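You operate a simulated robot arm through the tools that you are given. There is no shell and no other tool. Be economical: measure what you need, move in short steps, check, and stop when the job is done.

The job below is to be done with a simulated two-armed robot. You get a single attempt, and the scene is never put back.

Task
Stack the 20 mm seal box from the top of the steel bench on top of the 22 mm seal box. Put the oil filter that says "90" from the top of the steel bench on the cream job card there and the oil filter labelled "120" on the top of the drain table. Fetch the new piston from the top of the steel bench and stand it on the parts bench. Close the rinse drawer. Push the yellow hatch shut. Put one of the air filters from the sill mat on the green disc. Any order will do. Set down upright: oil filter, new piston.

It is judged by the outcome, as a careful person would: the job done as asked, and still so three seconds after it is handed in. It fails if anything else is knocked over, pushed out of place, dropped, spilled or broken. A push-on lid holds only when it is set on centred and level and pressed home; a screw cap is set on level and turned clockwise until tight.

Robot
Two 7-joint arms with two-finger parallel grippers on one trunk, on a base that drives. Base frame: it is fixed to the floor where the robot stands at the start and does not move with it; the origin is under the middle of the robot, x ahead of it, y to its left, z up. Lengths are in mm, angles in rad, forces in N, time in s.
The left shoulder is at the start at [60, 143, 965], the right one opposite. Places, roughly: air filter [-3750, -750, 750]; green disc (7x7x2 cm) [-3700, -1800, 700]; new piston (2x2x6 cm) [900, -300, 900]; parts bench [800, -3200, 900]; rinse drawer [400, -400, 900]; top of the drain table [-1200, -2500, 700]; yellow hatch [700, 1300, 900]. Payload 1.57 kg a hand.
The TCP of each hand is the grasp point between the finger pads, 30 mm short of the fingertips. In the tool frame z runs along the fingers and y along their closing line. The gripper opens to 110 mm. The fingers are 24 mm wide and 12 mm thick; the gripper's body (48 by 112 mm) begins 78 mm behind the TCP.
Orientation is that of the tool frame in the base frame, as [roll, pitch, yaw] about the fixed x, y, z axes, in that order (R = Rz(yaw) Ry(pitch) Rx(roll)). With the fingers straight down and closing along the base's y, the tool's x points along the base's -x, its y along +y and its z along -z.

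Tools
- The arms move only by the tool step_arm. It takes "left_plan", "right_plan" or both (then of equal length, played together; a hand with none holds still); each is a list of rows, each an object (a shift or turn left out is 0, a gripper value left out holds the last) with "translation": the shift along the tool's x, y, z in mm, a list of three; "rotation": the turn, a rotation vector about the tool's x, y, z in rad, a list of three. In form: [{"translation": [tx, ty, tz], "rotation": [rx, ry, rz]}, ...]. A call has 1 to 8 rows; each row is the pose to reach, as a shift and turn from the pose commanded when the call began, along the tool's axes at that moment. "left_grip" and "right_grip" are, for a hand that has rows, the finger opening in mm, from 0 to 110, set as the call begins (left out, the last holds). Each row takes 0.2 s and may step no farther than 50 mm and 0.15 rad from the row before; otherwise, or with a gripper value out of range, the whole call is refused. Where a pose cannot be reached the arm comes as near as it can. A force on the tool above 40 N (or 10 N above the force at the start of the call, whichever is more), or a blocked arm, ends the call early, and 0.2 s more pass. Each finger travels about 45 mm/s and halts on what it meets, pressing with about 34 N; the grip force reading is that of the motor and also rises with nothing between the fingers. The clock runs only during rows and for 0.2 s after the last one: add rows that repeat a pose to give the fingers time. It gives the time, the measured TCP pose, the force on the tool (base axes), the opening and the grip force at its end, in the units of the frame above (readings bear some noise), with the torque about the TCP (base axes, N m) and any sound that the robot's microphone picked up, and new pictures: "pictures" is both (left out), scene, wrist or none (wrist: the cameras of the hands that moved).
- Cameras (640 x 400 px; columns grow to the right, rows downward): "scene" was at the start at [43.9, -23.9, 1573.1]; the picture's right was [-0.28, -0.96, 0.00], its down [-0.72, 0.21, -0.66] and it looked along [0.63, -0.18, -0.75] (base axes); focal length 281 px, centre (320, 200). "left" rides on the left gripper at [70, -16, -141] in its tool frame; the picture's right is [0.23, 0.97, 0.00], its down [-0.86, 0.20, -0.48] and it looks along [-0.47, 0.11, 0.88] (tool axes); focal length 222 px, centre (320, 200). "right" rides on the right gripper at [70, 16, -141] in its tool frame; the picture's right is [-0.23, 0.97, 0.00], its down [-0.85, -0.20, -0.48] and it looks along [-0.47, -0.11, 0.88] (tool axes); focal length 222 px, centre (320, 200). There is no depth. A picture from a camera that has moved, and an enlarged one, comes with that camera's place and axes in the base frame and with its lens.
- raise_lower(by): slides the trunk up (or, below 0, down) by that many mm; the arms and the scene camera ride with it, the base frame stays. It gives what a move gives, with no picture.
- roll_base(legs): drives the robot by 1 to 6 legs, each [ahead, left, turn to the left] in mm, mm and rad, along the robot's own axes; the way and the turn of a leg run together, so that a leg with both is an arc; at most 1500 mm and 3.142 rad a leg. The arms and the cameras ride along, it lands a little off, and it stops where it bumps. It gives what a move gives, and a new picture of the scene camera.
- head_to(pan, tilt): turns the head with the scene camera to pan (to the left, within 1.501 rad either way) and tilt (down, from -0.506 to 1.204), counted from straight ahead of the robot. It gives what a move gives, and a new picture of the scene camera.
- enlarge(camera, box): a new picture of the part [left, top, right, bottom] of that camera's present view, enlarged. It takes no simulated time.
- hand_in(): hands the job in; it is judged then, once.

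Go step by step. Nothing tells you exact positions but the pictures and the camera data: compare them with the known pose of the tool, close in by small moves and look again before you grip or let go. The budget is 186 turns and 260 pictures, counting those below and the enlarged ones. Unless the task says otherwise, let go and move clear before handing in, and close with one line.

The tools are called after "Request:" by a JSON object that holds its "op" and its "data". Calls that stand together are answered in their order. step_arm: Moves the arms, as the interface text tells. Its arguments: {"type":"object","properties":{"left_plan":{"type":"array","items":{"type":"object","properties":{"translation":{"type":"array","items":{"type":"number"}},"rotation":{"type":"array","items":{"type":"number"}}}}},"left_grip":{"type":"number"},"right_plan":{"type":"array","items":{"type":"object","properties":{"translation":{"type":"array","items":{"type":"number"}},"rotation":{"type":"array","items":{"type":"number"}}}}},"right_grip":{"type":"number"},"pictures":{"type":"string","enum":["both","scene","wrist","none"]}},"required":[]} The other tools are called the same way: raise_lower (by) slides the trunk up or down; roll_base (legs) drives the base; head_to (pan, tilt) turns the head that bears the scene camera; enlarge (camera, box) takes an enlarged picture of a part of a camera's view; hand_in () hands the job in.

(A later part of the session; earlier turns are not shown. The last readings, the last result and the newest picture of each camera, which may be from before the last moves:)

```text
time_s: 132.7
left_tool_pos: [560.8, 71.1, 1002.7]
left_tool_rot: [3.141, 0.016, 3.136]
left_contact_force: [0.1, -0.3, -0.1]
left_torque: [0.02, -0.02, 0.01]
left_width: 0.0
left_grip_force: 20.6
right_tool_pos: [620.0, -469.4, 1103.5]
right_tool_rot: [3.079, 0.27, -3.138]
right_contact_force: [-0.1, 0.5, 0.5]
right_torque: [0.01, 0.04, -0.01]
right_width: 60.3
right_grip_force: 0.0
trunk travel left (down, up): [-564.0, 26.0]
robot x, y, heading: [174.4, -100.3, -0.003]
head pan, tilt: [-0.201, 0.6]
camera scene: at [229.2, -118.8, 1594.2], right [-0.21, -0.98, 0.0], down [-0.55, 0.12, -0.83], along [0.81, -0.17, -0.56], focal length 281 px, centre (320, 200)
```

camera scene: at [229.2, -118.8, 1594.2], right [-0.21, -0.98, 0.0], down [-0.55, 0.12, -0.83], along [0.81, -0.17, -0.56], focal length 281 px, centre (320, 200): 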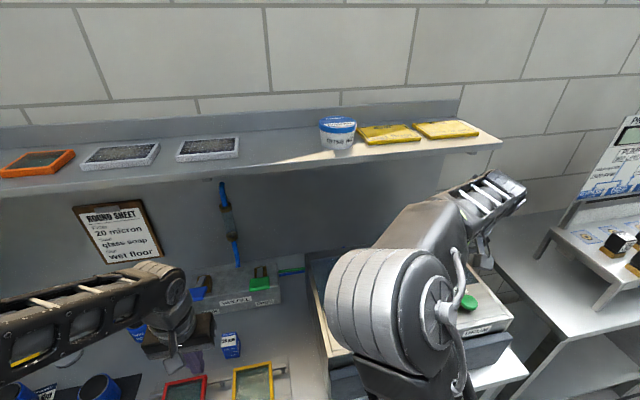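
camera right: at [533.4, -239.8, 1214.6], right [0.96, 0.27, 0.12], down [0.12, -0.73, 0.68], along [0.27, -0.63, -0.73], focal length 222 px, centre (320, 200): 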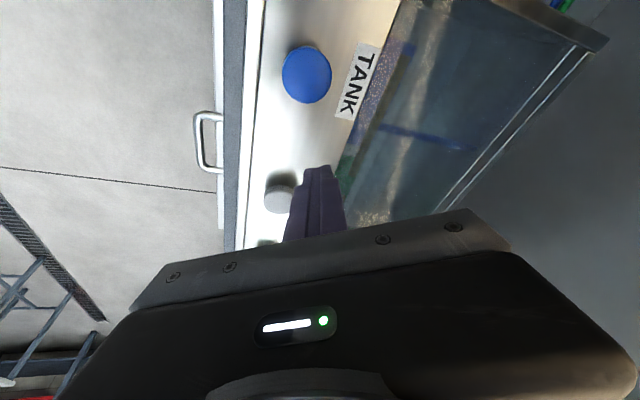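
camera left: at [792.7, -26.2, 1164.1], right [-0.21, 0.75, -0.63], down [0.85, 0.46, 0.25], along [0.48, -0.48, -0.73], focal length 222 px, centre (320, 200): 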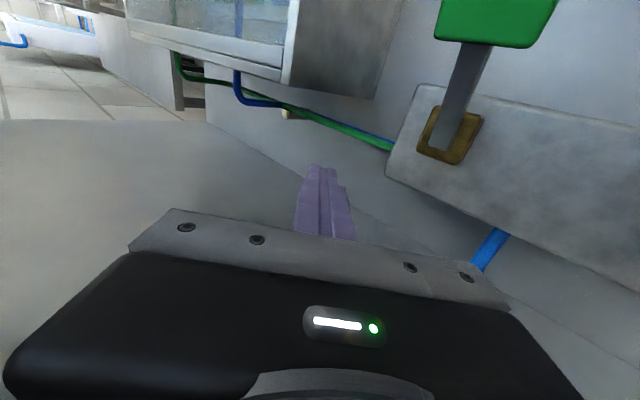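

Request:
{"op": "roll_base", "data": {"legs": [[25, 0, 0], [25, 0, 0]]}}

Request:
{"op": "step_arm", "data": {"right_plan": [{"translation": [-15, 40, 5], "rotation": [0.06, -0.02, 0]}, {"translation": [-35, 80, 15], "rotation": [0.06, -0.03, 0]}, {"translation": [-60, 115, 25], "rotation": [0.06, -0.03, 0]}, {"translation": [-95, 145, 40], "rotation": [0.06, -0.03, 0]}, {"translation": [-130, 170, 60], "rotation": [0.06, -0.03, 0]}, {"translation": [-160, 190, 85], "rotation": [0.06, -0.03, 0]}, {"translation": [-160, 190, 85], "rotation": [0.06, -0.03, 0]}]}}

```text
time_s: 133.9
left_tool_pos: [612.5, 69.8, 1001.5]
left_tool_rot: [3.141, 0.013, 3.136]
left_contact_force: [-0.4, -0.4, -0.6]
left_torque: [0.01, 0.06, -0.01]
left_width: 0.1
left_grip_force: 21.5
right_tool_pos: [672.1, -469.8, 1102.8]
right_tool_rot: [3.076, 0.267, -3.141]
right_contact_force: [0.5, 0.3, 0.5]
right_torque: [0.01, 0.03, 0.0]
right_width: 60.2
right_grip_force: 0.0
trunk travel left (down, up): [-564.0, 26.0]
robot x, y, heading: [223.4, -101.1, -0.008]
head pan, tilt: [-0.201, 0.6]
camera scene: at [282.2, -118.8, 1594.1], right [-0.2, -0.98, 0.0], down [-0.55, 0.12, -0.82], along [0.81, -0.17, -0.57], focal length 281 px, centre (320, 200)
```

scene: 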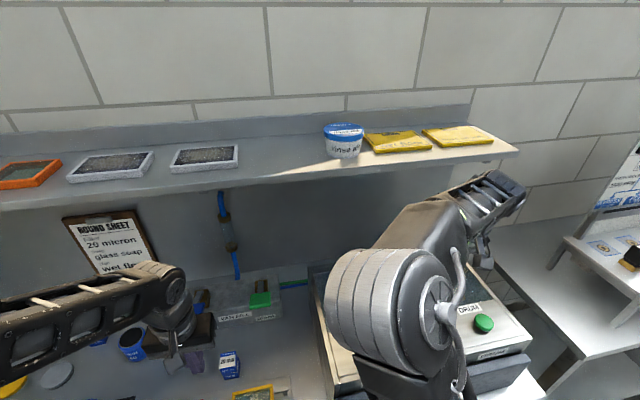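

```text
time_s: 135.8
left_tool_pos: [591.4, 53.7, 1007.3]
left_tool_rot: [-3.139, 0.033, 3.109]
left_contact_force: [0.6, 0.0, -0.2]
left_torque: [0.04, 0.0, -0.01]
left_width: 0.0
left_grip_force: 21.7
right_tool_pos: [809.8, -303.5, 1092.6]
right_tool_rot: [3.138, 0.32, 3.104]
right_contact_force: [0.1, -0.3, 0.0]
right_torque: [0.01, 0.01, 0.02]
right_width: 59.8
right_grip_force: 0.1
trunk travel left (down, up): [-564.0, 26.0]
robot x, y, heading: [217.8, -107.1, -0.033]
head pan, tilt: [-0.201, 0.6]
stopped in row 7 (right hand): the arm was blocked; the commanded pose is now the measured one
camera scene: at [246.7, -125.4, 1594.8], right [-0.23, -0.97, 0.0], down [-0.54, 0.13, -0.83], along [0.81, -0.19, -0.55], focal length 281 px, centre (320, 200)
camera right: at [700.0, -281.3, 1204.8], right [0.25, 0.97, 0.07], down [0.65, -0.22, 0.72], along [0.71, -0.13, -0.69], focal length 222 px, centre (320, 200)
```

scene: 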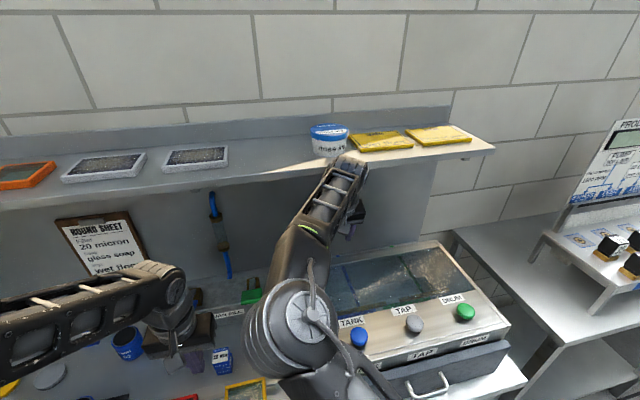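
right: 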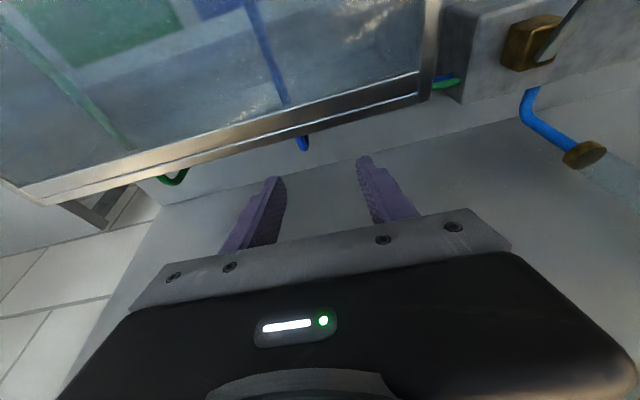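

The wrist touched the shelf above and the base gave a little. I'll lower the hand straight down, clear of the shelf.

Request:
{"op": "step_arm", "data": {"right_plan": [{"translation": [6, 0, 12]}, {"translation": [12, 0, 26]}, {"translation": [12, 0, 38]}, {"translation": [12, 0, 38]}]}}

Request:
{"op": "enlarge", "data": {"camera": "scene", "box": [150, 80, 530, 260]}}

Request:
{"op": "enlarge", "data": {"camera": "right", "box": [160, 60, 480, 260]}}

```text
time_s: 136.8
left_tool_pos: [611.2, 53.1, 1002.8]
left_tool_rot: [3.141, 0.016, 3.11]
left_contact_force: [-0.1, -0.3, -0.2]
left_torque: [0.0, -0.01, 0.01]
left_width: 0.0
left_grip_force: 21.5
right_tool_pos: [832.7, -299.8, 1035.0]
right_tool_rot: [3.137, 0.293, 3.114]
right_contact_force: [1.1, -0.1, 0.3]
right_torque: [-0.01, -0.01, 0.01]
right_width: 60.1
right_grip_force: 0.1
trunk travel left (down, up): [-564.0, 26.0]
robot x, y, heading: [220.1, -104.9, -0.032]
head pan, tilt: [-0.201, 0.6]
camera scene: at [276.6, -129.4, 1593.5], right [-0.23, -0.97, 0.0], down [-0.55, 0.13, -0.82], along [0.8, -0.19, -0.57], focal length 281 px, centre (320, 200)
camera right: at [725.2, -281.1, 1150.7], right [0.24, 0.97, 0.07], down [0.67, -0.22, 0.7], along [0.7, -0.12, -0.71], focal length 222 px, centre (320, 200)
```

scene: 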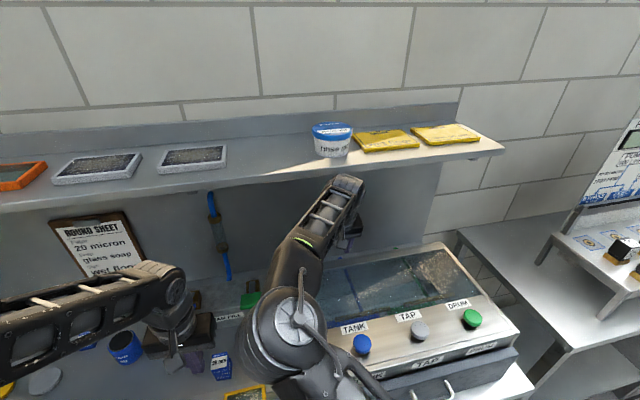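
right: 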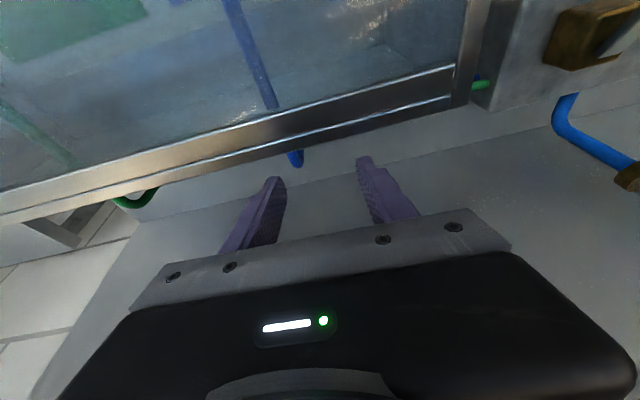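

```text
1.68 times, centred on (340, 170) of scene
camera zoom: at [276.6, -129.4, 1593.5], right [-0.23, -0.97, 0.0], down [-0.55, 0.13, -0.82], along [0.8, -0.19, -0.57], focal length 474 px, centre (286, 250)
```

zoom: 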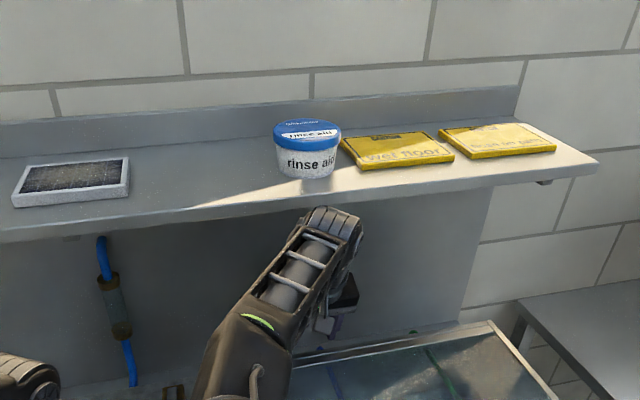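

```text
2.00 times, centred on (320, 160) of right
camera zoom: at [725.2, -281.1, 1150.7], right [0.24, 0.97, 0.07], down [0.67, -0.22, 0.7], along [0.7, -0.12, -0.71], focal length 444 px, centre (320, 280)
```

zoom: 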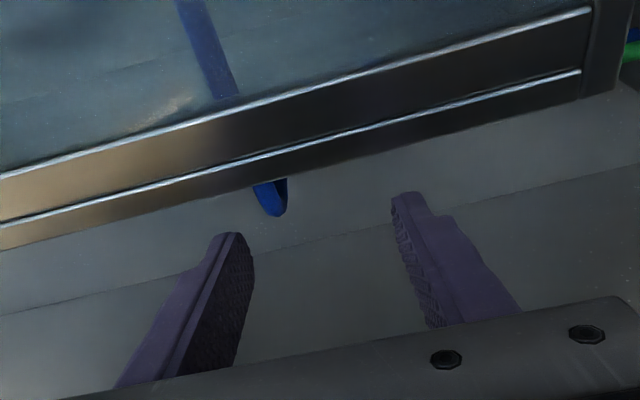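

The hand is now behind the tank, and the blue hose bend is just ahead. I'll straighten the tool to vertical while moving to x≈868, above hose level.

Request:
{"op": "step_arm", "data": {"right_plan": [{"translation": [-8, -2, 14], "rotation": [0, 0.1, -0.01]}, {"translation": [-16, -4, 28], "rotation": [0, 0.2, -0.02]}, {"translation": [-23.4, -6, 43], "rotation": [0, 0.293, -0.027]}, {"translation": [-23.4, -6, 43], "rotation": [0, 0.293, -0.027]}]}}

Request:
{"op": "enlarge", "data": {"camera": "right", "box": [160, 60, 480, 260]}}

```text
time_s: 137.2
left_tool_pos: [614.8, 49.1, 1000.9]
left_tool_rot: [3.14, 0.009, 3.109]
left_contact_force: [2.3, -0.1, -1.2]
left_torque: [0.02, 0.25, -0.02]
left_width: 0.0
left_grip_force: 21.9
right_tool_pos: [844.1, -308.4, 1015.5]
right_tool_rot: [3.138, 0.206, 3.111]
right_contact_force: [2.2, -0.2, -0.6]
right_torque: [0.06, 0.22, 0.0]
right_width: 59.9
right_grip_force: 0.0
right hand out of reach, approached as far as the arm can: row 2
trunk travel left (down, up): [-564.0, 26.0]
robot x, y, heading: [213.5, -106.6, -0.036]
head pan, tilt: [-0.201, 0.6]
stopped in row 2 (right hand): the force on the tool passed its limit (the readings are from after the stop); the commanded pose is now the measured one
camera scene: at [282.4, -131.9, 1594.9], right [-0.23, -0.97, 0.0], down [-0.56, 0.13, -0.82], along [0.8, -0.19, -0.57], focal length 281 px, centre (320, 200)
camera right: at [748.5, -288.8, 1141.3], right [0.25, 0.97, 0.05], down [0.73, -0.23, 0.64], along [0.63, -0.12, -0.77], focal length 222 px, centre (320, 200)
```

scene: 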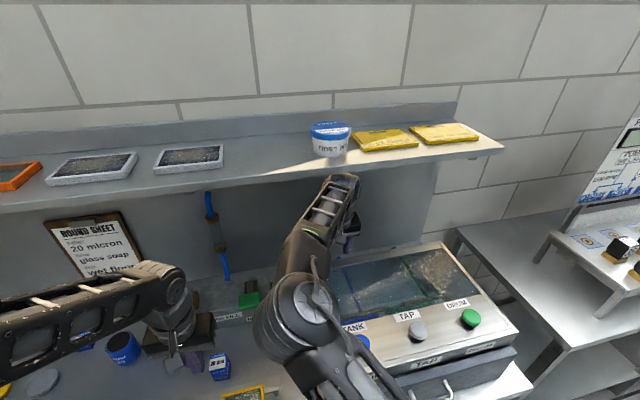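
right: 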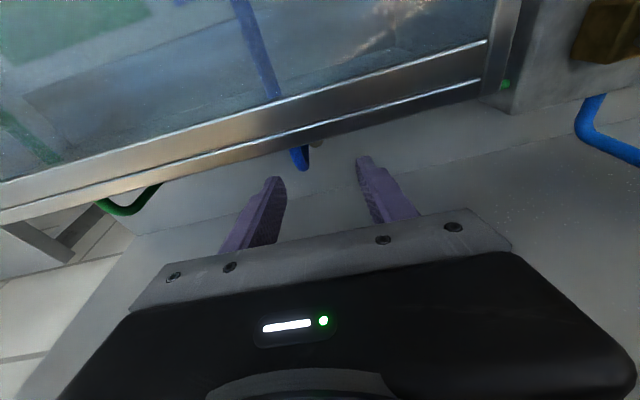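

```text
2.00 times, centred on (320, 160) of right
camera zoom: at [748.5, -288.8, 1141.3], right [0.25, 0.97, 0.05], down [0.73, -0.23, 0.64], along [0.63, -0.12, -0.77], focal length 444 px, centre (320, 280)
```

zoom: 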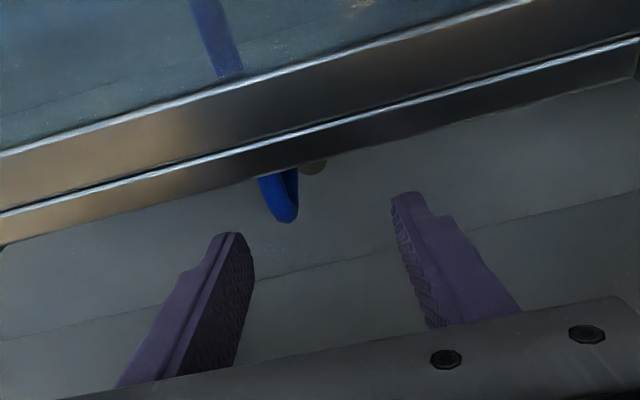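

I can now see the piston top beside the blue hose bend. I'll go lower and forward first, clear of the shelf, then straighten the tool.

Request:
{"op": "step_arm", "data": {"right_plan": [{"translation": [-4, 2, 8]}, {"translation": [-9, 4, 16]}, {"translation": [-16, 4, 29]}, {"translation": [-16, 4, 29]}], "right_grip": 80, "pictures": "wrist"}}

```text
time_s: 138.2
left_tool_pos: [606.0, 52.2, 1003.2]
left_tool_rot: [-3.141, 0.018, 3.108]
left_contact_force: [-1.1, -0.3, -0.7]
left_torque: [0.04, -0.03, 0.02]
left_width: 0.0
left_grip_force: 21.1
right_tool_pos: [839.9, -294.6, 1008.5]
right_tool_rot: [3.139, 0.214, 3.113]
right_contact_force: [-1.2, 0.6, 0.8]
right_torque: [0.0, 0.0, -0.04]
right_width: 79.9
right_grip_force: 0.0
right hand out of reach, approached as far as the arm can: row 1, 2, 3, 4
trunk travel left (down, up): [-564.0, 26.0]
robot x, y, heading: [212.2, -107.1, -0.032]
head pan, tilt: [-0.201, 0.6]
camera right: at [742.8, -275.2, 1132.8], right [0.25, 0.97, 0.05], down [0.73, -0.22, 0.65], along [0.64, -0.12, -0.76], focal length 222 px, centre (320, 200)
```

right: 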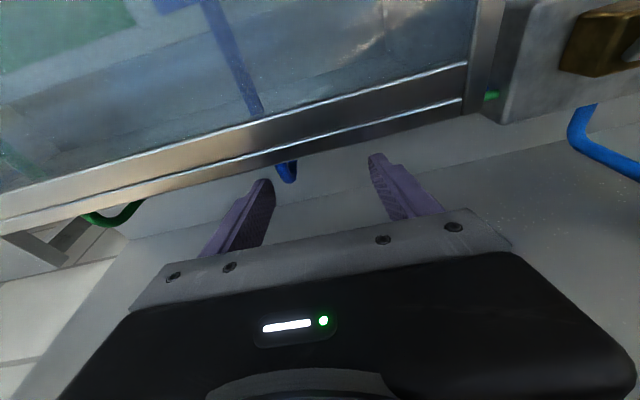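

The right arm's posture limits it here, so I'll use the left arm for the piston. First I'll withdraw the right hand back over the tank, then reposition the base.

Request:
{"op": "step_arm", "data": {"right_plan": [{"translation": [10, 0, -22], "rotation": [0, -0.08, 0]}, {"translation": [30, 0, -48], "rotation": [0, -0.13, 0]}, {"translation": [71, 0, -70], "rotation": [0, -0.13, 0]}, {"translation": [116, 0, -86], "rotation": [0, -0.13, 0]}, {"translation": [159, 0, -101], "rotation": [0, -0.13, 0]}, {"translation": [200, 0, -116], "rotation": [0, -0.13, 0]}], "right_grip": 0, "pictures": "none"}}

Request:
{"op": "roll_base", "data": {"legs": [[-150, 0, 0.03], [0, -290, 0]]}}

```text
time_s: 139.6
left_tool_pos: [605.1, 51.1, 1002.6]
left_tool_rot: [-3.141, 0.017, 3.11]
left_contact_force: [-0.6, 0.0, 0.2]
left_torque: [0.02, -0.03, -0.05]
left_width: 0.0
left_grip_force: 21.4
right_tool_pos: [620.1, -288.8, 1080.7]
right_tool_rot: [3.135, 0.342, 3.112]
right_contact_force: [0.3, -0.7, 0.8]
right_torque: [0.0, 0.0, 0.0]
right_width: 0.1
right_grip_force: 21.3
trunk travel left (down, up): [-564.0, 26.0]
robot x, y, heading: [215.0, -107.4, -0.031]
head pan, tilt: [-0.201, 0.6]
```

```text
time_s: 142.6
left_tool_pos: [450.9, -226.1, 1002.9]
left_tool_rot: [3.141, 0.017, 3.138]
left_contact_force: [-0.6, -0.4, 0.3]
left_torque: [-0.01, 0.0, 0.04]
left_width: 0.0
left_grip_force: 21.1
right_tool_pos: [477.2, -566.3, 1079.7]
right_tool_rot: [3.134, 0.343, -3.141]
right_contact_force: [-0.6, 0.0, -0.2]
right_torque: [0.03, -0.02, 0.03]
right_width: 0.2
right_grip_force: 21.3
trunk travel left (down, up): [-564.0, 26.0]
robot x, y, heading: [65.8, -397.7, -0.007]
head pan, tilt: [-0.201, 0.6]
camera scene: at [120.3, -416.5, 1594.2], right [-0.2, -0.98, 0.0], down [-0.55, 0.12, -0.82], along [0.81, -0.17, -0.57], focal length 281 px, centre (320, 200)
```

scene: 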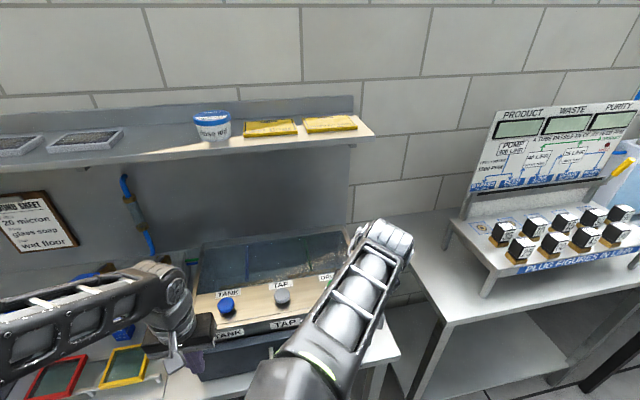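

Request:
{"op": "step_arm", "data": {"left_plan": [{"translation": [0, 0, -40]}, {"translation": [0, 0, -80], "rotation": [0, -0.1, 0]}, {"translation": [0, 0, -105], "rotation": [0, -0.2, 0]}, {"translation": [0, 0, -105], "rotation": [0, -0.3, 0]}], "right_plan": [{"translation": [0, 0, -15]}, {"translation": [0, 0, -30]}, {"translation": [0, 0, -45]}, {"translation": [0, 0, -45]}], "left_grip": 80, "pictures": "none"}}

Request:
{"op": "roll_base", "data": {"legs": [[100, 0, 0], [30, 0, 0]]}}

```text
time_s: 143.6
left_tool_pos: [448.4, -224.5, 1109.6]
left_tool_rot: [3.141, 0.319, 3.141]
left_contact_force: [-0.1, 0.5, 0.8]
left_torque: [-0.02, 0.0, -0.01]
left_width: 80.2
left_grip_force: 0.0
right_tool_pos: [464.2, -587.2, 1115.1]
right_tool_rot: [-3.141, 0.32, 3.076]
right_contact_force: [-0.6, 0.9, -0.6]
right_torque: [0.02, -0.02, 0.01]
right_width: 0.2
right_grip_force: 21.3
trunk travel left (down, up): [-564.0, 26.0]
robot x, y, heading: [62.9, -393.1, -0.0]
head pan, tilt: [-0.201, 0.6]
```

```text
time_s: 145.2
left_tool_pos: [582.1, -226.5, 1107.0]
left_tool_rot: [3.141, 0.313, 3.139]
left_contact_force: [1.6, -0.4, -0.3]
left_torque: [-0.02, 0.06, -0.02]
left_width: 80.1
left_grip_force: 0.0
right_tool_pos: [594.8, -590.8, 1112.4]
right_tool_rot: [3.142, 0.317, 3.077]
right_contact_force: [1.1, -0.2, -0.2]
right_torque: [0.01, 0.03, -0.02]
right_width: 0.0
right_grip_force: 21.0
trunk travel left (down, up): [-564.0, 26.0]
robot x, y, heading: [190.4, -395.8, -0.006]
head pan, tilt: [-0.201, 0.6]
camera scene: at [254.1, -416.7, 1594.0], right [-0.2, -0.98, 0.0], down [-0.56, 0.11, -0.82], along [0.81, -0.17, -0.57], focal length 281 px, centre (320, 200)
```

scene: 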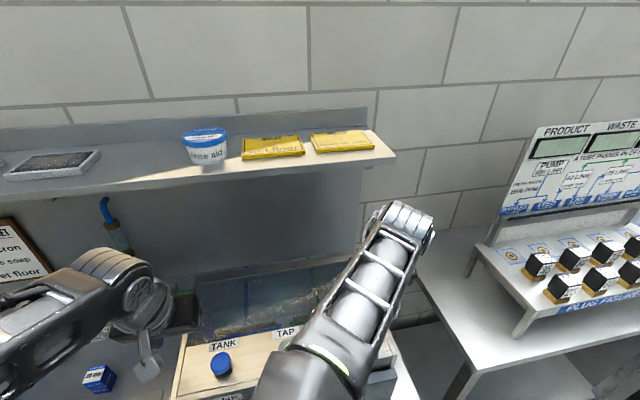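

Request:
{"op": "step_arm", "data": {"left_plan": [{"translation": [-31, -15, 19]}, {"translation": [-62, -30, 38]}, {"translation": [-94, -45, 57]}, {"translation": [-126, -60, 75]}, {"translation": [-157, -74, 93]}, {"translation": [-157, -74, 93]}]}}

```text
time_s: 146.6
left_tool_pos: [757.7, -302.2, 1067.8]
left_tool_rot: [-3.141, 0.318, 3.138]
left_contact_force: [-0.2, -0.2, 0.1]
left_torque: [0.01, 0.0, -0.01]
left_width: 79.9
left_grip_force: 0.0
right_tool_pos: [591.2, -589.0, 1114.0]
right_tool_rot: [-3.141, 0.32, 3.074]
right_contact_force: [-0.1, 0.1, -0.5]
right_torque: [0.0, -0.01, -0.03]
right_width: 0.1
right_grip_force: 21.1
trunk travel left (down, up): [-564.0, 26.0]
robot x, y, heading: [196.4, -397.6, -0.003]
head pan, tilt: [-0.201, 0.6]
camera scene: at [248.2, -416.5, 1594.3], right [-0.2, -0.98, 0.0], down [-0.55, 0.11, -0.83], along [0.81, -0.17, -0.56], focal length 281 px, centre (320, 200)
camera left: at [644.5, -317.6, 1179.9], right [-0.21, 0.97, -0.07], down [0.66, 0.2, 0.72], along [0.72, 0.11, -0.69], focal length 222 px, centre (320, 200)
```

scene: 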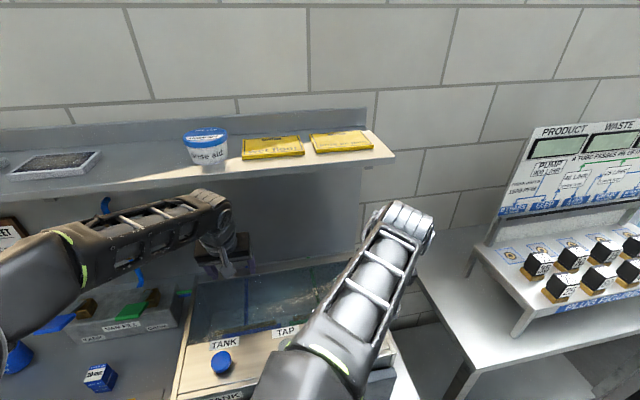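
left: 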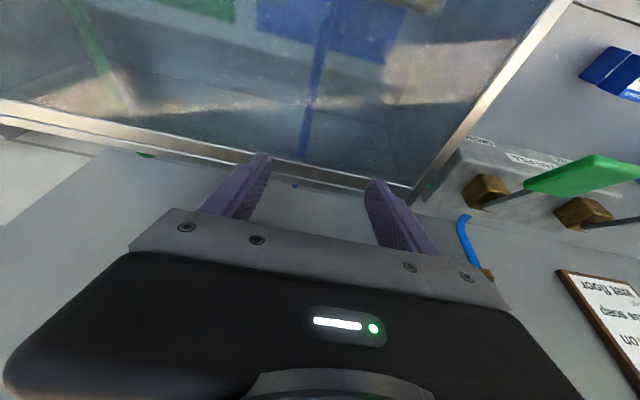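

Request:
{"op": "step_arm", "data": {"left_plan": [{"translation": [-18, 0, 11]}, {"translation": [-35, 0, 22]}, {"translation": [-50, 0, 40]}, {"translation": [-65, 0, 58]}, {"translation": [-72, 0, 80]}, {"translation": [-78, 0, 99]}, {"translation": [-78, 0, 99]}], "pictures": "wrist"}}

Request:
{"op": "enlarge", "data": {"camera": "left", "box": [180, 60, 480, 250]}}

```text
time_s: 148.2
left_tool_pos: [861.2, -302.0, 999.5]
left_tool_rot: [3.139, 0.317, 3.139]
left_contact_force: [-0.1, -0.3, 0.2]
left_torque: [0.0, -0.02, 0.04]
left_width: 80.1
left_grip_force: 0.1
right_tool_pos: [592.2, -591.1, 1113.8]
right_tool_rot: [3.141, 0.32, 3.073]
right_contact_force: [-0.5, 0.3, 0.8]
right_torque: [0.03, -0.01, -0.01]
right_width: 0.0
right_grip_force: 21.2
trunk travel left (down, up): [-564.0, 26.0]
robot x, y, heading: [195.0, -397.6, -0.008]
head pan, tilt: [-0.201, 0.6]
camera left: at [748.9, -318.5, 1111.4], right [-0.21, 0.97, -0.07], down [0.66, 0.2, 0.72], along [0.72, 0.11, -0.69], focal length 222 px, centre (320, 200)
```

left: 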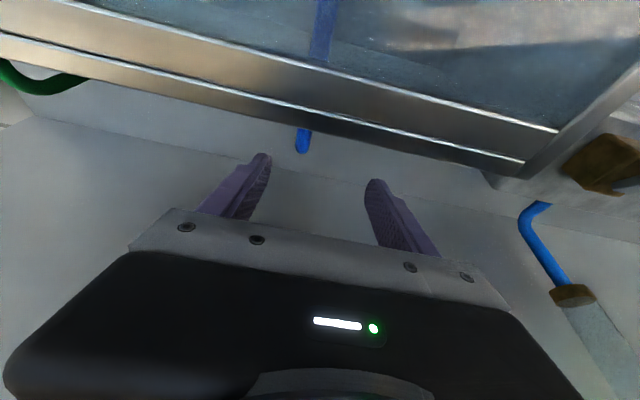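

```text
2.11 times, centred on (330, 155) of left
camera zoom: at [748.9, -318.5, 1111.4], right [-0.21, 0.97, -0.07], down [0.66, 0.2, 0.72], along [0.72, 0.11, -0.69], focal length 468 px, centre (299, 295)
```

zoom: 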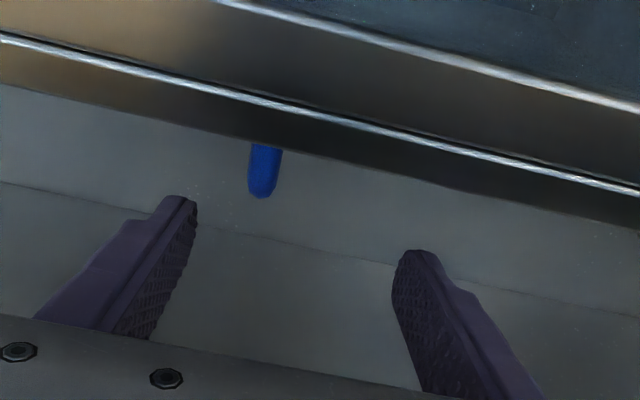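

The left hand fits. Now I'll bring the tool to vertical.

Request:
{"op": "step_arm", "data": {"left_plan": [{"translation": [-4, 0, 1], "rotation": [0, 0.1, 0]}, {"translation": [-7, 0, 2], "rotation": [0, 0.21, 0]}, {"translation": [-10, 0, 4], "rotation": [0, 0.317, 0]}, {"translation": [-10, 0, 4], "rotation": [0, 0.317, 0]}], "pictures": "wrist"}}

Request:
{"op": "enlarge", "data": {"camera": "left", "box": [180, 60, 480, 250]}}

```text
time_s: 149.2
left_tool_pos: [871.1, -302.9, 999.5]
left_tool_rot: [-3.141, 0.05, 3.139]
left_contact_force: [0.5, 0.4, -0.5]
left_torque: [0.01, 0.01, 0.03]
left_width: 79.8
left_grip_force: 0.0
left hand out of reach, approached as far as the arm can: row 3, 4
right_tool_pos: [593.5, -591.5, 1113.3]
right_tool_rot: [3.141, 0.317, 3.074]
right_contact_force: [-0.6, 0.2, 0.3]
right_torque: [0.0, -0.04, 0.02]
right_width: 0.2
right_grip_force: 21.7
trunk travel left (down, up): [-564.0, 26.0]
robot x, y, heading: [193.2, -397.2, -0.007]
head pan, tilt: [-0.201, 0.6]
camera left: at [791.4, -318.9, 1136.4], right [-0.22, 0.97, -0.01], down [0.83, 0.2, 0.52], along [0.51, 0.11, -0.85], focal length 222 px, centre (320, 200)
```

left: 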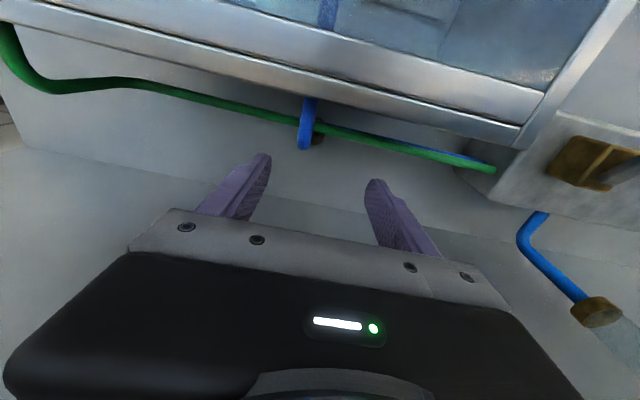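

```text
2.11 times, centred on (330, 155) of left
camera zoom: at [791.4, -318.9, 1136.4], right [-0.22, 0.97, -0.01], down [0.83, 0.2, 0.52], along [0.51, 0.11, -0.85], focal length 468 px, centre (299, 295)
```

zoom: 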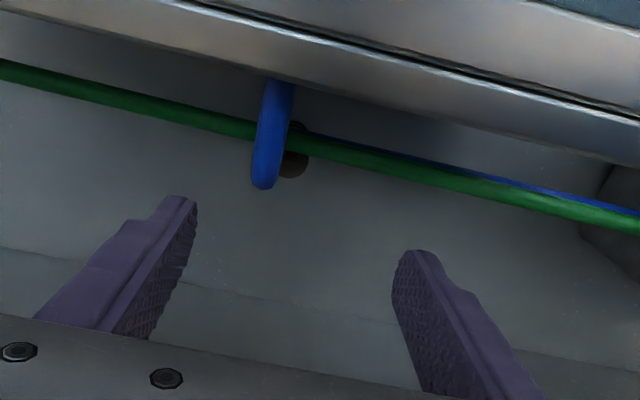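

A clear overhead view now: the piston top is half under the green hose and next to the blue hose's bend, centre ≈ (857, -309). I'll creep the base 15 mm forward for reach, then yaw the hand slightly and descend on the wall side of the hoses.

Request:
{"op": "roll_base", "data": {"legs": [[15, 0, 0]]}}

Request:
{"op": "step_arm", "data": {"left_plan": [{"translation": [4, -2, 0], "rotation": [0, 0.03, -0.1]}, {"translation": [8, -4, 0], "rotation": [0, 0.05, -0.2]}, {"translation": [10, -4, 10], "rotation": [0, 0.05, -0.3]}, {"translation": [10, -4, 20], "rotation": [0, 0.05, -0.3]}], "left_grip": 50, "pictures": "wrist"}}

Request:
{"op": "enlarge", "data": {"camera": "left", "box": [180, 60, 480, 250]}}

```text
time_s: 149.9
left_tool_pos: [871.1, -302.8, 999.3]
left_tool_rot: [3.141, 0.053, 3.141]
left_contact_force: [0.2, -0.4, -0.5]
left_torque: [0.03, -0.03, -0.01]
left_width: 80.0
left_grip_force: 0.1
right_tool_pos: [591.6, -591.0, 1112.3]
right_tool_rot: [-3.141, 0.319, 3.073]
right_contact_force: [-0.2, -0.7, 0.0]
right_torque: [0.02, 0.02, 0.03]
right_width: 0.0
right_grip_force: 21.3
trunk travel left (down, up): [-564.0, 26.0]
robot x, y, heading: [193.5, -399.6, -0.003]
head pan, tilt: [-0.201, 0.6]
stopped in leg 1: the robot was blocked; the commanded pose is now the measured one
camera scene: at [249.4, -417.2, 1594.2], right [-0.2, -0.98, 0.0], down [-0.55, 0.11, -0.83], along [0.81, -0.17, -0.56], focal length 281 px, centre (320, 200)
```

scene: 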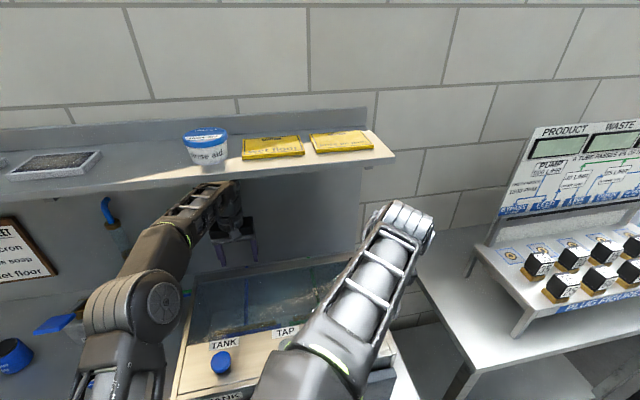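

```text
time_s: 150.9
left_tool_pos: [861.3, -306.3, 978.8]
left_tool_rot: [-3.133, 0.002, -2.844]
left_contact_force: [0.6, -0.6, -0.2]
left_torque: [0.01, -0.03, -0.02]
left_width: 50.1
left_grip_force: 0.0
left hand out of reach, approached as far as the arm can: row 2
right_tool_pos: [592.5, -591.2, 1113.9]
right_tool_rot: [-3.141, 0.318, 3.075]
right_contact_force: [-1.1, 0.1, 0.6]
right_torque: [0.03, 0.0, 0.0]
right_width: 0.2
right_grip_force: 21.1
trunk travel left (down, up): [-564.0, 26.0]
robot x, y, heading: [192.7, -394.7, -0.003]
head pan, tilt: [-0.201, 0.6]
camera left: at [796.9, -340.9, 1120.1], right [-0.5, 0.86, -0.01], down [0.76, 0.45, 0.48], along [0.42, 0.23, -0.88], focal length 222 px, centre (320, 200)
```

left: 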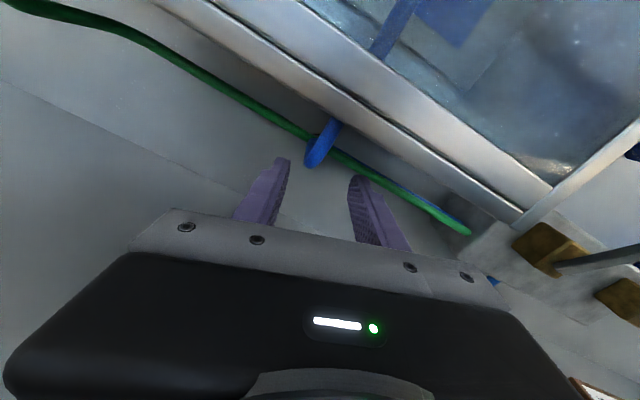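

```text
2.11 times, centred on (330, 155) of left
camera zoom: at [796.9, -340.9, 1120.1], right [-0.5, 0.86, -0.01], down [0.76, 0.45, 0.48], along [0.42, 0.23, -0.88], focal length 468 px, centre (299, 295)
```

zoom: 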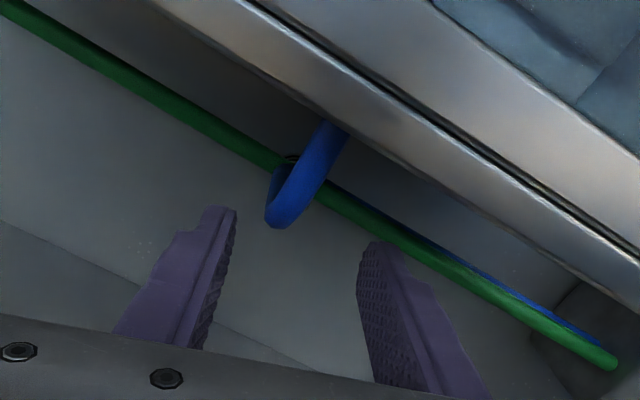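

Request:
{"op": "step_arm", "data": {"left_plan": [{"translation": [-6, -1.6, 10]}, {"translation": [-6, -1.6, 25]}, {"translation": [-6, -1.6, 42]}, {"translation": [-6, -1.6, 58]}, {"translation": [-6, -1.6, 67]}, {"translation": [-6, -1.6, 67]}], "left_grip": 42, "pictures": "wrist"}}

Request:
{"op": "enlarge", "data": {"camera": "left", "box": [180, 60, 480, 250]}}

```text
time_s: 152.3
left_tool_pos: [867.3, -307.1, 911.1]
left_tool_rot: [-3.134, 0.0, -2.844]
left_contact_force: [-0.4, -0.8, 0.7]
left_torque: [-0.02, 0.01, 0.0]
left_width: 42.2
left_grip_force: 0.0
right_tool_pos: [593.2, -591.4, 1112.7]
right_tool_rot: [-3.14, 0.319, 3.072]
right_contact_force: [0.6, 0.5, 0.4]
right_torque: [0.01, 0.01, 0.04]
right_width: 0.3
right_grip_force: 21.4
trunk travel left (down, up): [-564.0, 26.0]
robot x, y, heading: [192.7, -395.3, 0.001]
head pan, tilt: [-0.201, 0.6]
camera left: at [803.4, -341.6, 1051.9], right [-0.5, 0.86, -0.01], down [0.76, 0.44, 0.48], along [0.42, 0.23, -0.88], focal length 222 px, centre (320, 200)
```

left: 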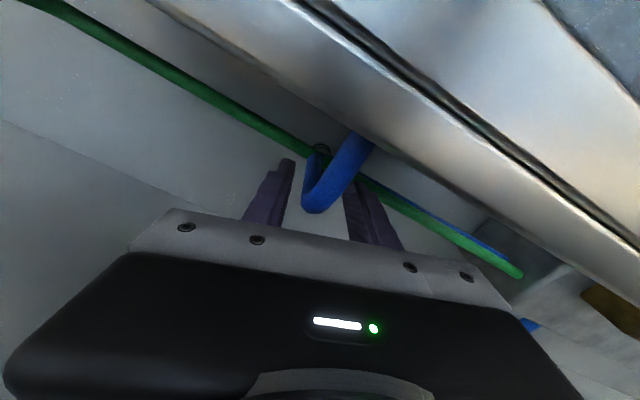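

```text
2.11 times, centred on (330, 155) of left
camera zoom: at [803.4, -341.6, 1051.9], right [-0.5, 0.86, -0.01], down [0.76, 0.44, 0.48], along [0.42, 0.23, -0.88], focal length 468 px, centre (299, 295)
```

zoom: 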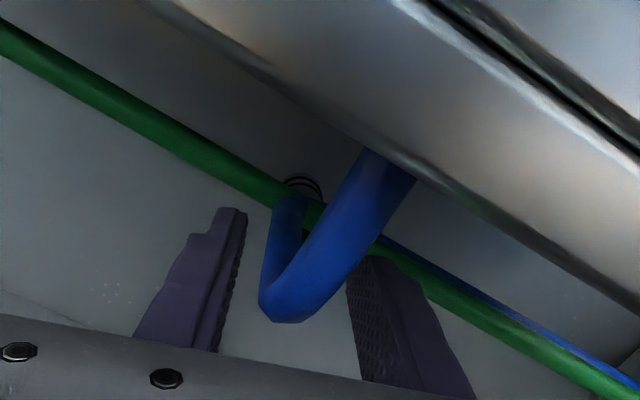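

No contact on the way down, and the piston sits between the pads' rear edges. I'll close gently on it.

Request:
{"op": "step_arm", "data": {"left_plan": [{"translation": [1, 0, 2]}, {"translation": [1, 0, 2]}, {"translation": [1, 0, 2]}, {"translation": [1, 0, 2]}], "left_grip": 14, "pictures": "wrist"}}

Request:
{"op": "enlarge", "data": {"camera": "left", "box": [180, 60, 480, 250]}}

```text
time_s: 153.3
left_tool_pos: [867.4, -307.4, 909.6]
left_tool_rot: [-3.133, 0.003, -2.845]
left_contact_force: [1.1, 0.3, 2.3]
left_torque: [0.03, 0.0, -0.01]
left_width: 19.0
left_grip_force: 33.2
right_tool_pos: [592.2, -591.5, 1113.4]
right_tool_rot: [-3.141, 0.317, 3.072]
right_contact_force: [-0.3, 0.1, -0.1]
right_torque: [-0.01, -0.04, -0.01]
right_width: 0.1
right_grip_force: 21.4
trunk travel left (down, up): [-564.0, 26.0]
robot x, y, heading: [194.5, -395.5, -0.008]
head pan, tilt: [-0.201, 0.6]
camera left: at [802.3, -342.2, 1050.8], right [-0.5, 0.86, -0.01], down [0.76, 0.44, 0.48], along [0.42, 0.23, -0.88], focal length 222 px, centre (320, 200)
```

left: 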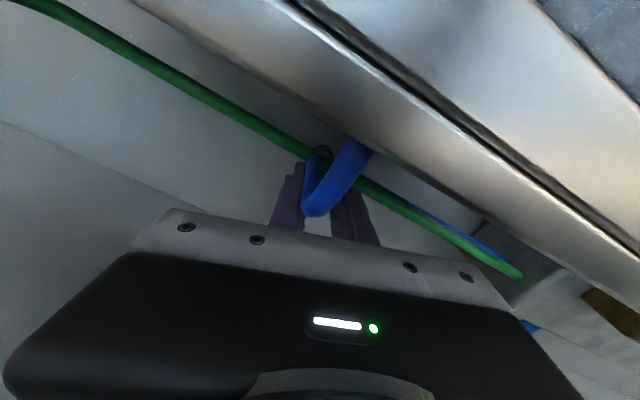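

```text
2.11 times, centred on (330, 155) of left
camera zoom: at [802.3, -342.2, 1050.8], right [-0.5, 0.86, -0.01], down [0.76, 0.44, 0.48], along [0.42, 0.23, -0.88], focal length 468 px, centre (299, 295)
```

zoom: 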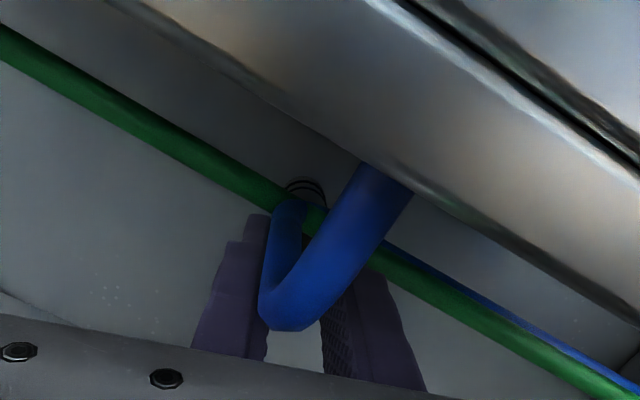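

The piston is gripped (19 mm). I'll lift a hair and draw it slowly toward the wall, out from under the hoses.

Request:
{"op": "step_arm", "data": {"left_plan": [{"translation": [0, 0, -1]}, {"translation": [-3, -1, -2]}, {"translation": [-6, -2, -2]}, {"translation": [-9, -3, -2]}, {"translation": [-12, -4, -2]}, {"translation": [-15, -5, -2]}, {"translation": [-18, -6, -2]}, {"translation": [-18, -6, -2]}], "pictures": "wrist"}}

Request:
{"op": "enlarge", "data": {"camera": "left", "box": [180, 60, 480, 250]}}

```text
time_s: 155.1
left_tool_pos: [886.2, -305.9, 911.5]
left_tool_rot: [-3.134, 0.0, -2.846]
left_contact_force: [-1.3, -0.5, -0.8]
left_torque: [-0.01, -0.02, -0.01]
left_width: 19.0
left_grip_force: 33.5
right_tool_pos: [593.2, -591.3, 1113.6]
right_tool_rot: [3.141, 0.318, 3.073]
right_contact_force: [-0.4, -0.1, -0.3]
right_torque: [-0.06, -0.01, -0.02]
right_width: 0.0
right_grip_force: 21.0
trunk travel left (down, up): [-564.0, 26.0]
robot x, y, heading: [194.0, -399.4, -0.004]
head pan, tilt: [-0.201, 0.6]
camera left: at [821.6, -342.4, 1053.1], right [-0.5, 0.86, -0.01], down [0.76, 0.44, 0.48], along [0.42, 0.23, -0.88], focal length 222 px, centre (320, 200)
```

left: 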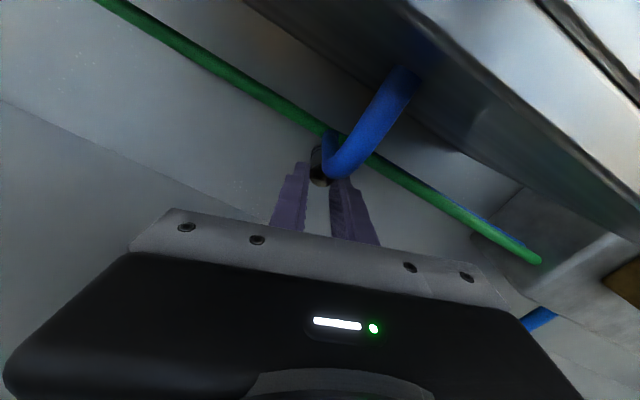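

```text
2.11 times, centred on (330, 155) of left
camera zoom: at [821.6, -342.4, 1053.1], right [-0.5, 0.86, -0.01], down [0.76, 0.44, 0.48], along [0.42, 0.23, -0.88], focal length 468 px, centre (299, 295)
```

zoom: 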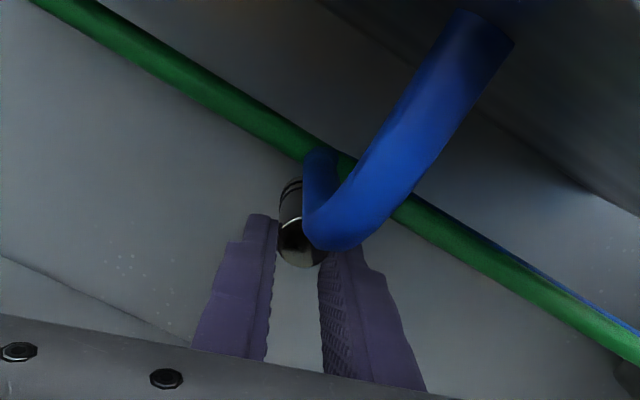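

It came along and is now clear of the hoses. I'll set it down, re-grip with the full pads, then lift.

Request:
{"op": "step_arm", "data": {"left_plan": [{"translation": [0, 0, 1.5]}, {"translation": [0, 0, 3]}, {"translation": [0, 0, 3]}], "pictures": "none"}}

Request:
{"op": "step_arm", "data": {"left_plan": [{"translation": [0, 0, 0]}, {"translation": [0, 0, 0]}, {"translation": [4, 0, 0]}, {"translation": [8, 0, 0]}, {"translation": [8, 0, 0]}], "left_grip": 34, "pictures": "none"}}

Request:
{"op": "enlarge", "data": {"camera": "left", "box": [180, 60, 480, 250]}}

```text
time_s: 155.9
left_tool_pos: [885.1, -308.4, 909.5]
left_tool_rot: [-3.132, 0.004, -2.845]
left_contact_force: [1.3, 0.5, 2.8]
left_torque: [0.09, -0.04, 0.01]
left_width: 18.7
left_grip_force: 33.2
right_tool_pos: [591.8, -591.5, 1114.1]
right_tool_rot: [3.141, 0.32, 3.074]
right_contact_force: [-0.3, -0.1, -0.4]
right_torque: [0.02, -0.04, 0.02]
right_width: 0.0
right_grip_force: 21.3
trunk travel left (down, up): [-564.0, 26.0]
robot x, y, heading: [192.8, -396.1, -0.004]
head pan, tilt: [-0.201, 0.6]
```

```text
time_s: 157.1
left_tool_pos: [879.3, -309.7, 908.5]
left_tool_rot: [-3.132, 0.002, -2.846]
left_contact_force: [-0.1, -0.2, -0.4]
left_torque: [-0.04, 0.02, 0.0]
left_width: 33.9
left_grip_force: 0.0
right_tool_pos: [591.9, -590.0, 1112.6]
right_tool_rot: [3.141, 0.318, 3.072]
right_contact_force: [-0.4, -1.3, -0.4]
right_torque: [-0.01, 0.01, 0.01]
right_width: 0.0
right_grip_force: 21.5
trunk travel left (down, up): [-564.0, 26.0]
robot x, y, heading: [194.2, -399.6, -0.002]
head pan, tilt: [-0.201, 0.6]
```

```text
2.11 times, centred on (330, 155) of left
camera zoom: at [814.2, -344.9, 1049.7], right [-0.5, 0.86, -0.01], down [0.76, 0.44, 0.48], along [0.42, 0.23, -0.88], focal length 468 px, centre (299, 295)
```

zoom: 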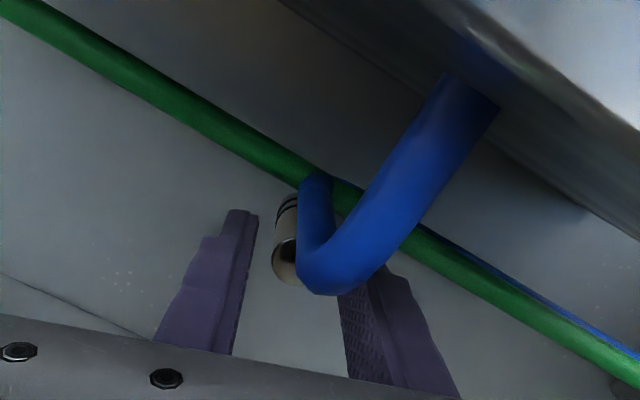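

Request:
{"op": "step_arm", "data": {"left_plan": [{"translation": [0, 0, 0]}, {"translation": [0, 0, 0]}, {"translation": [0, 0, 0]}, {"translation": [0, 0, 0]}], "left_grip": 0, "pictures": "none"}}

Request:
{"op": "step_arm", "data": {"left_plan": [{"translation": [0, 0, -2]}, {"translation": [0, 0, -6]}, {"translation": [0, 0, -12]}, {"translation": [0, 0, -20]}, {"translation": [0, 0, -30]}, {"translation": [0, 0, -40]}], "pictures": "wrist"}}

Request:
{"op": "enlarge", "data": {"camera": "left", "box": [180, 60, 480, 250]}}

```text
time_s: 158.1
left_tool_pos: [878.1, -310.0, 909.6]
left_tool_rot: [-3.134, 0.002, -2.845]
left_contact_force: [-0.6, 0.0, 0.0]
left_torque: [-0.01, -0.02, 0.0]
left_width: 18.9
left_grip_force: 33.0
right_tool_pos: [592.4, -590.3, 1113.5]
right_tool_rot: [-3.141, 0.318, 3.073]
right_contact_force: [0.7, 0.5, -0.4]
right_torque: [-0.01, -0.01, -0.02]
right_width: 0.1
right_grip_force: 21.3
trunk travel left (down, up): [-564.0, 26.0]
robot x, y, heading: [192.8, -396.9, -0.008]
head pan, tilt: [-0.201, 0.6]
```

```text
time_s: 159.5
left_tool_pos: [877.2, -308.1, 948.3]
left_tool_rot: [-3.131, -0.001, -2.845]
left_contact_force: [0.2, 0.4, -0.8]
left_torque: [-0.01, 0.02, 0.0]
left_width: 19.0
left_grip_force: 32.6
right_tool_pos: [592.6, -590.2, 1112.7]
right_tool_rot: [-3.14, 0.316, 3.074]
right_contact_force: [0.9, 0.1, 0.1]
right_torque: [0.0, 0.0, 0.0]
right_width: 0.3
right_grip_force: 21.4
trunk travel left (down, up): [-564.0, 26.0]
robot x, y, heading: [195.0, -395.5, -0.004]
head pan, tilt: [-0.201, 0.6]
camera left: at [813.4, -344.2, 1089.4], right [-0.5, 0.86, -0.01], down [0.76, 0.44, 0.48], along [0.42, 0.23, -0.88], focal length 222 px, centre (320, 200)
```

left: 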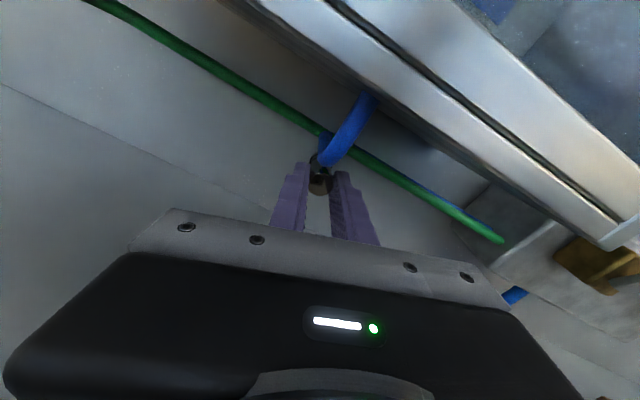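

```text
2.11 times, centred on (330, 155) of left
camera zoom: at [813.4, -344.2, 1089.4], right [-0.5, 0.86, -0.01], down [0.76, 0.44, 0.48], along [0.42, 0.23, -0.88], focal length 468 px, centre (299, 295)
```

zoom: 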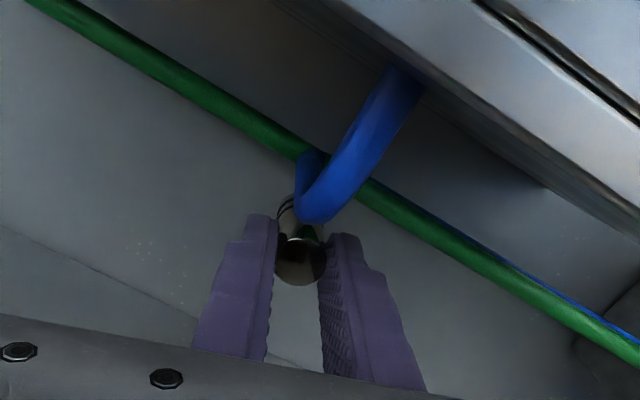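

The piston is up and clear. I'll tilt the tool back to gain reach, rise a little, then carry it left behind the tank to the open corridor between tank and van-fill.

Request:
{"op": "step_arm", "data": {"left_plan": [{"translation": [0, 0, -6], "rotation": [0, -0.05, 0]}, {"translation": [0, 0, -14], "rotation": [0, -0.12, 0]}, {"translation": [0, 0, -23], "rotation": [0, -0.18, 0]}, {"translation": [0, 0, -32], "rotation": [0, -0.24, 0]}, {"translation": [0, 0, -40], "rotation": [0, -0.3, 0]}, {"translation": [0, 0, -45], "rotation": [0, -0.3, 0]}], "pictures": "wrist"}}

```text
time_s: 160.9
left_tool_pos: [878.2, -308.1, 992.4]
left_tool_rot: [-3.133, 0.301, -2.841]
left_contact_force: [-0.8, -0.3, -1.3]
left_torque: [-0.03, 0.04, 0.0]
left_width: 18.7
left_grip_force: 32.7
right_tool_pos: [592.9, -590.2, 1112.4]
right_tool_rot: [3.142, 0.317, 3.075]
right_contact_force: [-0.6, -0.4, -0.3]
right_torque: [0.02, -0.03, 0.02]
right_width: 0.1
right_grip_force: 21.9
trunk travel left (down, up): [-564.0, 26.0]
robot x, y, heading: [191.9, -397.5, -0.005]
head pan, tilt: [-0.201, 0.6]
camera left: at [776.2, -355.5, 1107.7], right [-0.49, 0.87, -0.08], down [0.58, 0.39, 0.71], along [0.64, 0.31, -0.7], focal length 222 px, centre (320, 200)
```

left: 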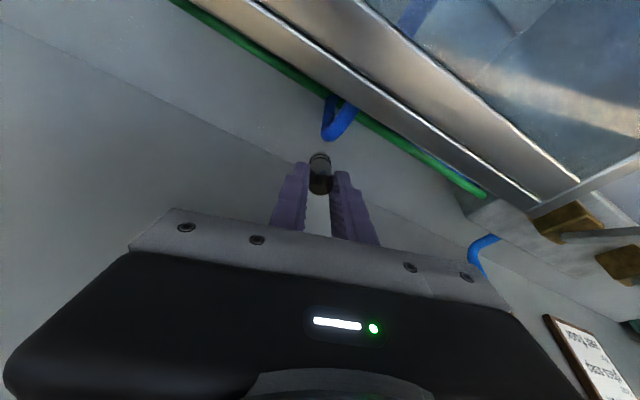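

Request:
{"op": "step_arm", "data": {"left_plan": [{"translation": [-2, 6, 0]}, {"translation": [-7, 24, 2]}, {"translation": [-14, 48, 4]}, {"translation": [-21, 72, 6]}, {"translation": [-28, 96, 8]}, {"translation": [-35, 120, 10]}, {"translation": [-40, 138, 12]}, {"translation": [-43, 147, 13]}], "pictures": "both"}}

```text
time_s: 162.7
left_tool_pos: [878.1, -155.1, 994.2]
left_tool_rot: [-3.134, 0.304, -2.84]
left_contact_force: [-0.1, 0.0, -2.3]
left_torque: [0.01, 0.03, -0.02]
left_width: 19.0
left_grip_force: 33.0
right_tool_pos: [593.1, -591.6, 1113.8]
right_tool_rot: [3.142, 0.317, 3.075]
right_contact_force: [-0.2, 0.7, 0.4]
right_torque: [-0.01, 0.02, -0.02]
right_width: 0.0
right_grip_force: 21.1
trunk travel left (down, up): [-564.0, 26.0]
robot x, y, heading: [191.8, -395.8, -0.002]
head pan, tilt: [-0.201, 0.6]
camera scene: at [249.6, -417.0, 1594.2], right [-0.2, -0.98, 0.0], down [-0.55, 0.11, -0.82], along [0.81, -0.17, -0.57], focal length 281 px, centre (320, 200)
camera left: at [776.7, -201.8, 1107.4], right [-0.49, 0.87, -0.08], down [0.58, 0.39, 0.71], along [0.64, 0.31, -0.7], focal length 222 px, centre (320, 200)
```

scene: 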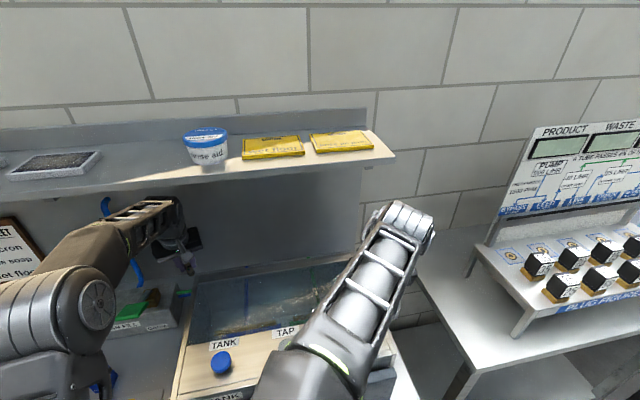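
left: 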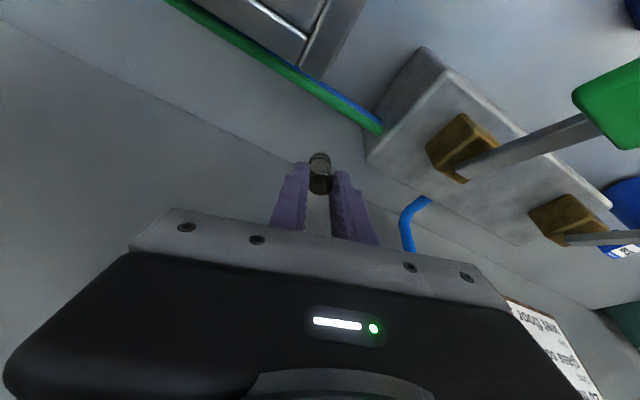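

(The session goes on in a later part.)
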